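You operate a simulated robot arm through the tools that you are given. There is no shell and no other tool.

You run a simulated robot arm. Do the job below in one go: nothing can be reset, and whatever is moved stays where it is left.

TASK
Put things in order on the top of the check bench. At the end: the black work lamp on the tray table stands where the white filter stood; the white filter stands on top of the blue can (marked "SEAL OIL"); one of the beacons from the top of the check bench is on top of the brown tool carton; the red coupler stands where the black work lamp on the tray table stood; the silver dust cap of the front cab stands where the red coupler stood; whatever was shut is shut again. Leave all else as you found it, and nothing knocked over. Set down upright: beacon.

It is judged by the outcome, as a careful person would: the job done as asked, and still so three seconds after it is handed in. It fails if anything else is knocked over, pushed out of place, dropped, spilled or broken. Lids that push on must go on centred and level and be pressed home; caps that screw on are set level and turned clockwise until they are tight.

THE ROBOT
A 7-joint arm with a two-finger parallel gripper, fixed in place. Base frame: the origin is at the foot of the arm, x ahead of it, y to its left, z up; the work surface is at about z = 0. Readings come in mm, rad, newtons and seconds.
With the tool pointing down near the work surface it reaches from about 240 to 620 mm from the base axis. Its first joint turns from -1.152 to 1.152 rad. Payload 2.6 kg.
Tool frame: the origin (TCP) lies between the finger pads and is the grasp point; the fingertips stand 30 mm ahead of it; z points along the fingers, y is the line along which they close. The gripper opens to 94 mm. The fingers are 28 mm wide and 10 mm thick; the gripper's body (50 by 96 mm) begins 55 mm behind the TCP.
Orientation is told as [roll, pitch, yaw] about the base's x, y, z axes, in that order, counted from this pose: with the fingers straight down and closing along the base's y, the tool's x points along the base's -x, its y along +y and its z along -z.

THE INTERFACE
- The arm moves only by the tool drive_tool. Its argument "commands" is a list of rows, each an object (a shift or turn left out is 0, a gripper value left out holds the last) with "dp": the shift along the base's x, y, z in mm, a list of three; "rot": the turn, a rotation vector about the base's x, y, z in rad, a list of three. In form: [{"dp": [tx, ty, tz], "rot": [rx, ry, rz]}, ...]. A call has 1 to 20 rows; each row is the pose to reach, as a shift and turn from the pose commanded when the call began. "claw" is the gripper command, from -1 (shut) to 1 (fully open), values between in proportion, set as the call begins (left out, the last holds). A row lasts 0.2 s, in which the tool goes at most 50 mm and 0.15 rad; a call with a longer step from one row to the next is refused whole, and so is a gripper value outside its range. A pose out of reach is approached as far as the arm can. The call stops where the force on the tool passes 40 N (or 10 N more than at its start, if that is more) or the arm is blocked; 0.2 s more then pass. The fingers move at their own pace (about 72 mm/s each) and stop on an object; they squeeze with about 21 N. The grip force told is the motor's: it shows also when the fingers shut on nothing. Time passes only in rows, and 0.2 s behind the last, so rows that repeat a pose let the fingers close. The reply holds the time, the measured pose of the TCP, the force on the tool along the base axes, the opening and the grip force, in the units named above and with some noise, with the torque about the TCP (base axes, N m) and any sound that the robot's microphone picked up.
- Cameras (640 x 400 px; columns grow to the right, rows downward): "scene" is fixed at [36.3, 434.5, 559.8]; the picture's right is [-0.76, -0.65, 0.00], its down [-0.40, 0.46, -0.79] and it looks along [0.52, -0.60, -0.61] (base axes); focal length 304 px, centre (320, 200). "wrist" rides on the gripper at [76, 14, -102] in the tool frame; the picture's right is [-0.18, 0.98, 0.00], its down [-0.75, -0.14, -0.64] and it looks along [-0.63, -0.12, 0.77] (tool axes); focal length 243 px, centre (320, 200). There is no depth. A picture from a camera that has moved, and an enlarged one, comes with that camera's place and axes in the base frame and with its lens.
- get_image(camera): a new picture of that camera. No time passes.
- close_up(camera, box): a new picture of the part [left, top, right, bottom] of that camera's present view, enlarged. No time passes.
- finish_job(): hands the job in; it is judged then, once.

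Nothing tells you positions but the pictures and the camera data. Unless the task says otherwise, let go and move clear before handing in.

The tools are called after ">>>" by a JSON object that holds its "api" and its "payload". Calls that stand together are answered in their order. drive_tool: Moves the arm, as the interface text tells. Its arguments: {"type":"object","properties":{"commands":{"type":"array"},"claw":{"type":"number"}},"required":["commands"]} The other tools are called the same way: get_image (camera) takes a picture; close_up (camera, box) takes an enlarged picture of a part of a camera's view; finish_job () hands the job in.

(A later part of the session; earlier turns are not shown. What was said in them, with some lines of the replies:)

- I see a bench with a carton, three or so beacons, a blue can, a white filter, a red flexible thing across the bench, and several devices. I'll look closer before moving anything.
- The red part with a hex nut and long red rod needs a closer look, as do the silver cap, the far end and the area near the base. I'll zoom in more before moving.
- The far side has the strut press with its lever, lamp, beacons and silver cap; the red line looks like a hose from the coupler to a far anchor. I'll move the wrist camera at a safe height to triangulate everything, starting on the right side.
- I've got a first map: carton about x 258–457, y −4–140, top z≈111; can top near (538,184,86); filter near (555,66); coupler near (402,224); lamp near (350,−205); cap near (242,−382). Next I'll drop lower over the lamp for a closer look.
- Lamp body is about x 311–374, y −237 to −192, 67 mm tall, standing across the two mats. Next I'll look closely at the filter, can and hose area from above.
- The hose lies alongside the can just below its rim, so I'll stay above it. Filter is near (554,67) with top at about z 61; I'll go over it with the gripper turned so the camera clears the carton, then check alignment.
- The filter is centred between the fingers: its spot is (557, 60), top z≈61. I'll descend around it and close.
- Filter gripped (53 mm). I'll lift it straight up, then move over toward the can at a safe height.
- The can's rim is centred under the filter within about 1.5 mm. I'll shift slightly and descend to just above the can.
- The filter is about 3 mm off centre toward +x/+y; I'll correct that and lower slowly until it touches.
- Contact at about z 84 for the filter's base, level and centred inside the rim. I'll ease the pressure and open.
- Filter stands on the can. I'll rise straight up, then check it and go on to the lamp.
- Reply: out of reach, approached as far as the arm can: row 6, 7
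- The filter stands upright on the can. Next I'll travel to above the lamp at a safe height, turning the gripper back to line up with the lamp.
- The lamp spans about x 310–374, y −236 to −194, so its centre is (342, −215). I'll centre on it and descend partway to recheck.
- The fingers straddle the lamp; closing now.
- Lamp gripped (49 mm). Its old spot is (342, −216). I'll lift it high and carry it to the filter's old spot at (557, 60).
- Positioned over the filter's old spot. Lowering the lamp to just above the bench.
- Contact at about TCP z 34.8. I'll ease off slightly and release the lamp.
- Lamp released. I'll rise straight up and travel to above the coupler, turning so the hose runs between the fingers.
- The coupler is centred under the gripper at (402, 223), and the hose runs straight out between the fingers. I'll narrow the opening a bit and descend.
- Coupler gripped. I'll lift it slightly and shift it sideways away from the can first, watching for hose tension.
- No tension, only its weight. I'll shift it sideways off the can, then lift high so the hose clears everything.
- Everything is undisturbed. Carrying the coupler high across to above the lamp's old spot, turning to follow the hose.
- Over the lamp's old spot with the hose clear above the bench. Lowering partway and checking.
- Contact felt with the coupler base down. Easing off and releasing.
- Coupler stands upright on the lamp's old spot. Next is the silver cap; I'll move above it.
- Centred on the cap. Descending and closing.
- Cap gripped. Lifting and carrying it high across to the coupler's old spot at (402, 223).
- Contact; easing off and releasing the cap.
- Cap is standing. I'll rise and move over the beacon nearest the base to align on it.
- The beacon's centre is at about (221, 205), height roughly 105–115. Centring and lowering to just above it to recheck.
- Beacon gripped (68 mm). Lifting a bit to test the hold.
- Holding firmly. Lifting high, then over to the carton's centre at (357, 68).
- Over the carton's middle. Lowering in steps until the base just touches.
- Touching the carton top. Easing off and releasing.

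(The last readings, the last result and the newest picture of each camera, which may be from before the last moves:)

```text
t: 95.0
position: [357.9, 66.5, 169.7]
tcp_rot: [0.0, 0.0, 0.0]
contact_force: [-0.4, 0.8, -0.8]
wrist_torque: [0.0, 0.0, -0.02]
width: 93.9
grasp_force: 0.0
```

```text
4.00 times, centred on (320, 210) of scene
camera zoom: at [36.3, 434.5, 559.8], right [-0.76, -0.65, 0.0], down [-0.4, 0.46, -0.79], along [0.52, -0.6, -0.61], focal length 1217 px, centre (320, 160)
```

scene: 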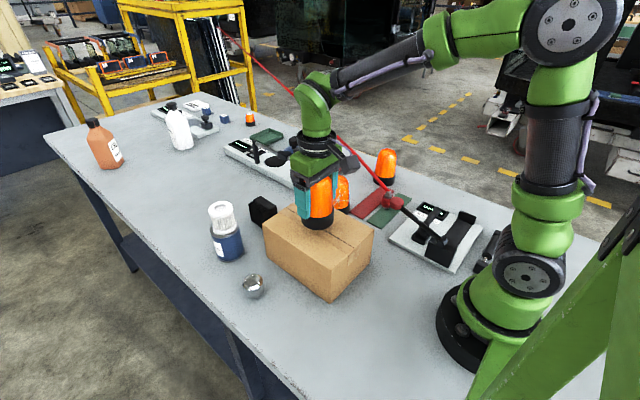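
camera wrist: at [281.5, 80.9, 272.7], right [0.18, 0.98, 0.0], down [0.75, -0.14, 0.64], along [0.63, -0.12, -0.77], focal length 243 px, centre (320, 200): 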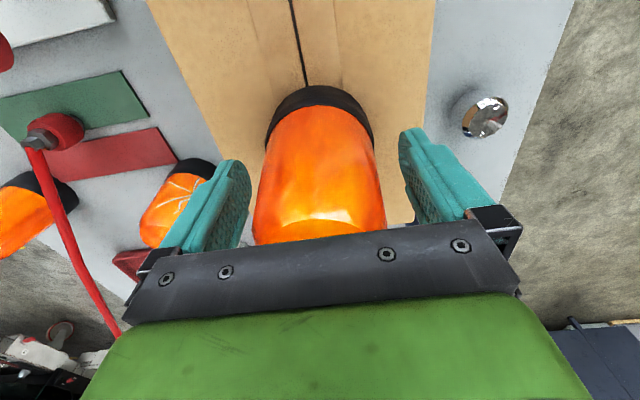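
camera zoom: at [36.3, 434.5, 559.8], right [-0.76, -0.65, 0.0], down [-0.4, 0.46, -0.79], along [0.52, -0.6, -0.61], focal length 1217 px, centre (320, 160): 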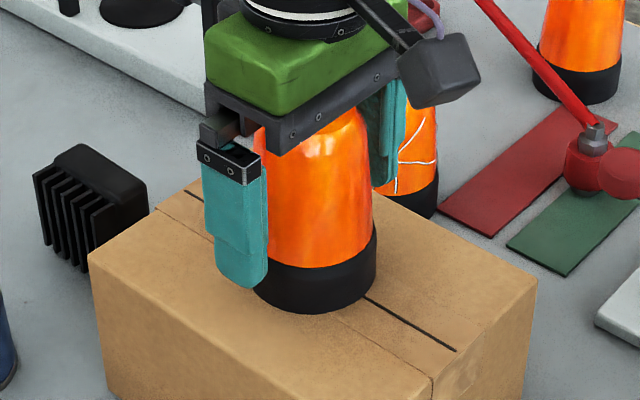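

Released; beacon stands upright. Rising straight up, clear of everything, then a full check.

>>> {"api": "drive_tool", "payload": {"commands": [{"dp": [0, 0, 10]}, {"dp": [0, 0, 30]}, {"dp": [0, 0, 60]}, {"dp": [0, 0, 100]}, {"dp": [0, 0, 140]}, {"dp": [0, 0, 175]}, {"dp": [0, 0, 175]}]}}

>>> {"api": "get_image", "payload": {"camera": "scene"}}

>>> {"api": "get_image", "payload": {"camera": "wrist"}}

>>> {"api": "close_up", "payload": {"camera": "scene", "box": [190, 160, 390, 310]}}

>>> {"api": "close_up", "payload": {"camera": "scene", "box": [340, 130, 500, 270]}}

>>> {"api": "close_up", "payload": {"camera": "scene", "box": [80, 80, 340, 200]}}

```text
t: 96.6
position: [358.1, 65.8, 344.2]
tcp_rot: [0.001, 0.0, 0.0]
contact_force: [0.5, -0.1, -0.1]
wrist_torque: [0.02, -0.03, -0.01]
width: 94.1
grasp_force: 0.0
```

```text
taken
```

scene: 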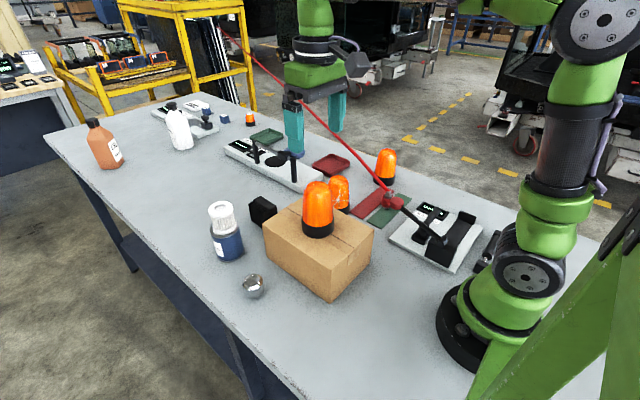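

```text
taken
camera wrist: at [282.2, 80.4, 447.6], right [0.18, 0.98, 0.0], down [0.75, -0.14, 0.64], along [0.63, -0.12, -0.77], focal length 243 px, centre (320, 200)
```

wrist: 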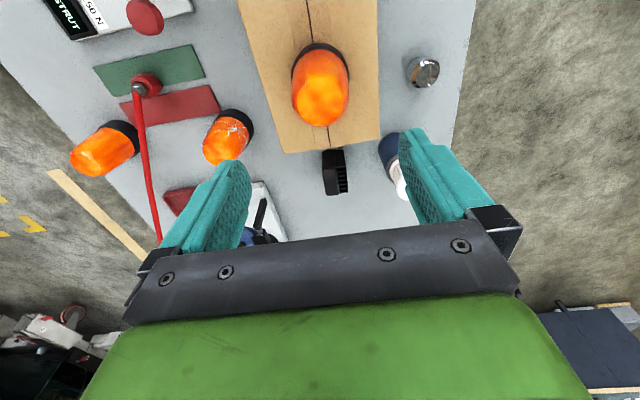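

```text
2.67 times, centred on (290, 235) of scene
camera zoom: at [36.3, 434.5, 559.8], right [-0.76, -0.65, 0.0], down [-0.4, 0.46, -0.79], along [0.52, -0.6, -0.61], focal length 811 px, centre (400, 107)
```

zoom: 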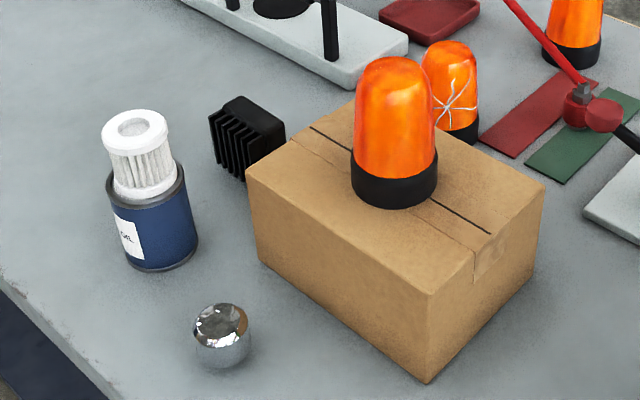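

```text
2.86 times, centred on (420, 200) of scene
camera zoom: at [36.3, 434.5, 559.8], right [-0.76, -0.65, 0.0], down [-0.4, 0.46, -0.79], along [0.52, -0.6, -0.61], focal length 869 px, centre (34, 200)
```

zoom: 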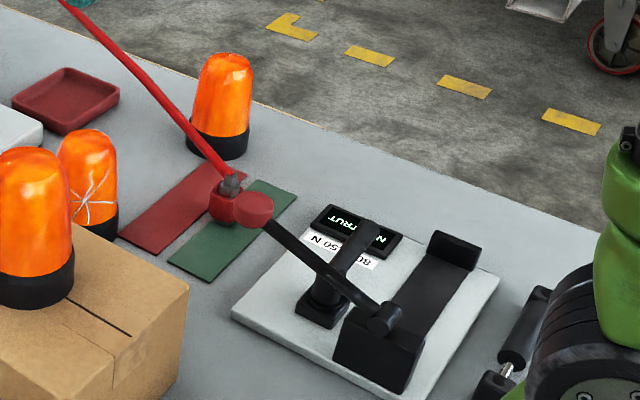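

```text
2.46 times, centred on (210, 140) of scene
camera zoom: at [36.3, 434.5, 559.8], right [-0.76, -0.65, 0.0], down [-0.4, 0.46, -0.79], along [0.52, -0.6, -0.61], focal length 749 px, centre (591, 348)
```

zoom: 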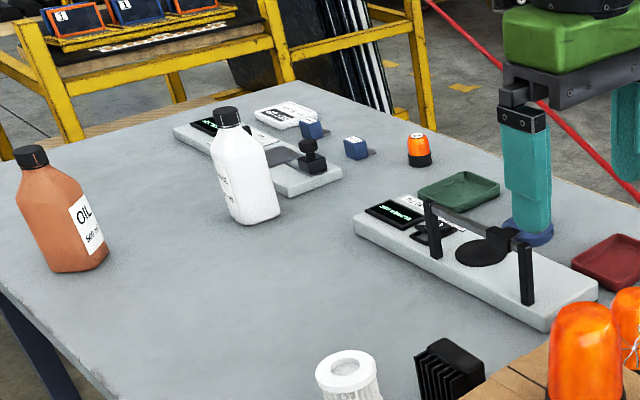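

>>> {"api": "close_up", "payload": {"camera": "scene", "box": [200, 190, 270, 270]}}

>>> {"api": "close_up", "payload": {"camera": "scene", "box": [230, 190, 300, 300]}}

>>> {"api": "close_up", "payload": {"camera": "wrist", "box": [300, 40, 460, 210]}}

>>> {"api": "close_up", "payload": {"camera": "wrist", "box": [60, 40, 260, 240]}}

```text
5.00 times, centred on (235, 230) of scene
camera zoom: at [36.3, 434.5, 559.8], right [-0.76, -0.65, 0.0], down [-0.4, 0.46, -0.79], along [0.52, -0.6, -0.61], focal length 1521 px, centre (745, 50)
```

zoom: 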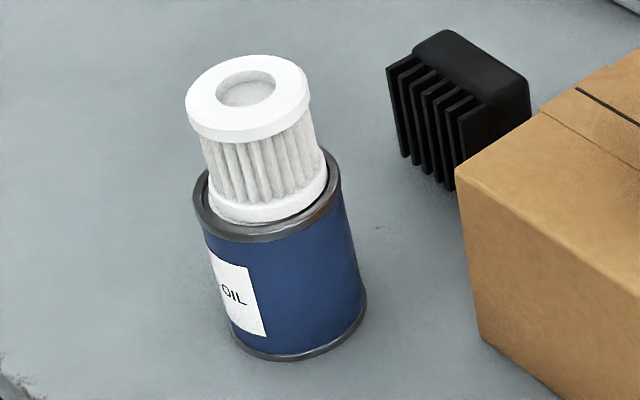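

```text
3.64 times, centred on (265, 245) of scene
camera zoom: at [36.3, 434.5, 559.8], right [-0.76, -0.65, 0.0], down [-0.4, 0.46, -0.79], along [0.52, -0.6, -0.61], focal length 1106 px, centre (520, 36)
```

zoom: 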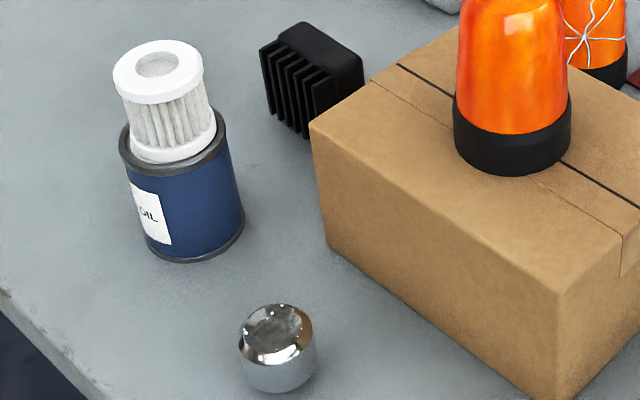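

```text
2.35 times, centred on (380, 125) of wrist
camera zoom: at [282.2, 80.4, 447.6], right [0.18, 0.98, 0.0], down [0.75, -0.14, 0.64], along [0.63, -0.12, -0.77], focal length 571 px, centre (179, 376)
```

zoom: 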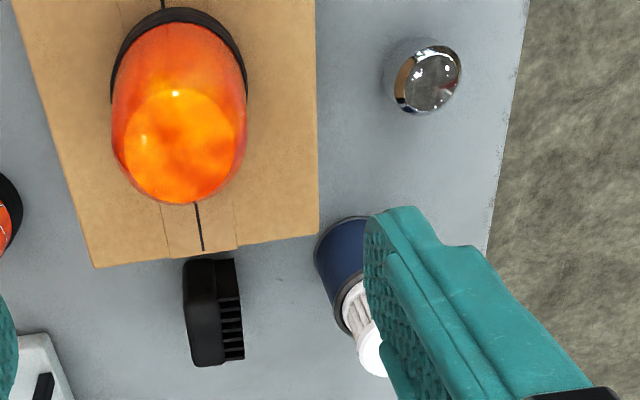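

```text
2.00 times, centred on (160, 140) of wrist
camera zoom: at [282.2, 80.4, 447.6], right [0.18, 0.98, 0.0], down [0.75, -0.14, 0.64], along [0.63, -0.12, -0.77], focal length 485 px, centre (640, 320)
```

zoom: 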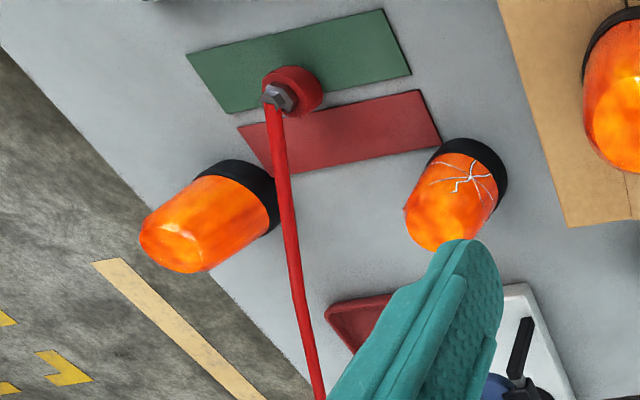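

Everything is in place: the filter is on the can, the lamp on the filter's old spot, the coupler on the lamp's old spot, and the cap on the coupler's old spot. A beacon stands upright on the carton, everything else looks untouched, and the gripper is clear, so I'm handing in.

>>> {"api": "finish_job", "payload": {}}

```text
The job is handed in.
```

The job is done and handed in. In the last pictures everything stood upright, and nothing else on the bench looked moved or knocked over.

- **White filter:** it stands on the blue "SEAL OIL" can, seated inside the can's rim.
- **Black work lamp:** it stands where the filter stood.
- **Red coupler:** it stands where the lamp stood, on the two mats. Its red hose moved with it and now runs off the bench between the two orange beacons still on the bench top, touching neither as far as I can see.
- **Silver dust cap:** it stands where the coupler stood.
- **Beacon:** the uncracked one nearest the robot's base now stands upright in the middle of the carton's top.

Nothing had to be opened, so there was nothing to shut again. All placements were judged from the camera pictures, so spots may be off by a few millimetres. The gripper is empty and clear above the bench.
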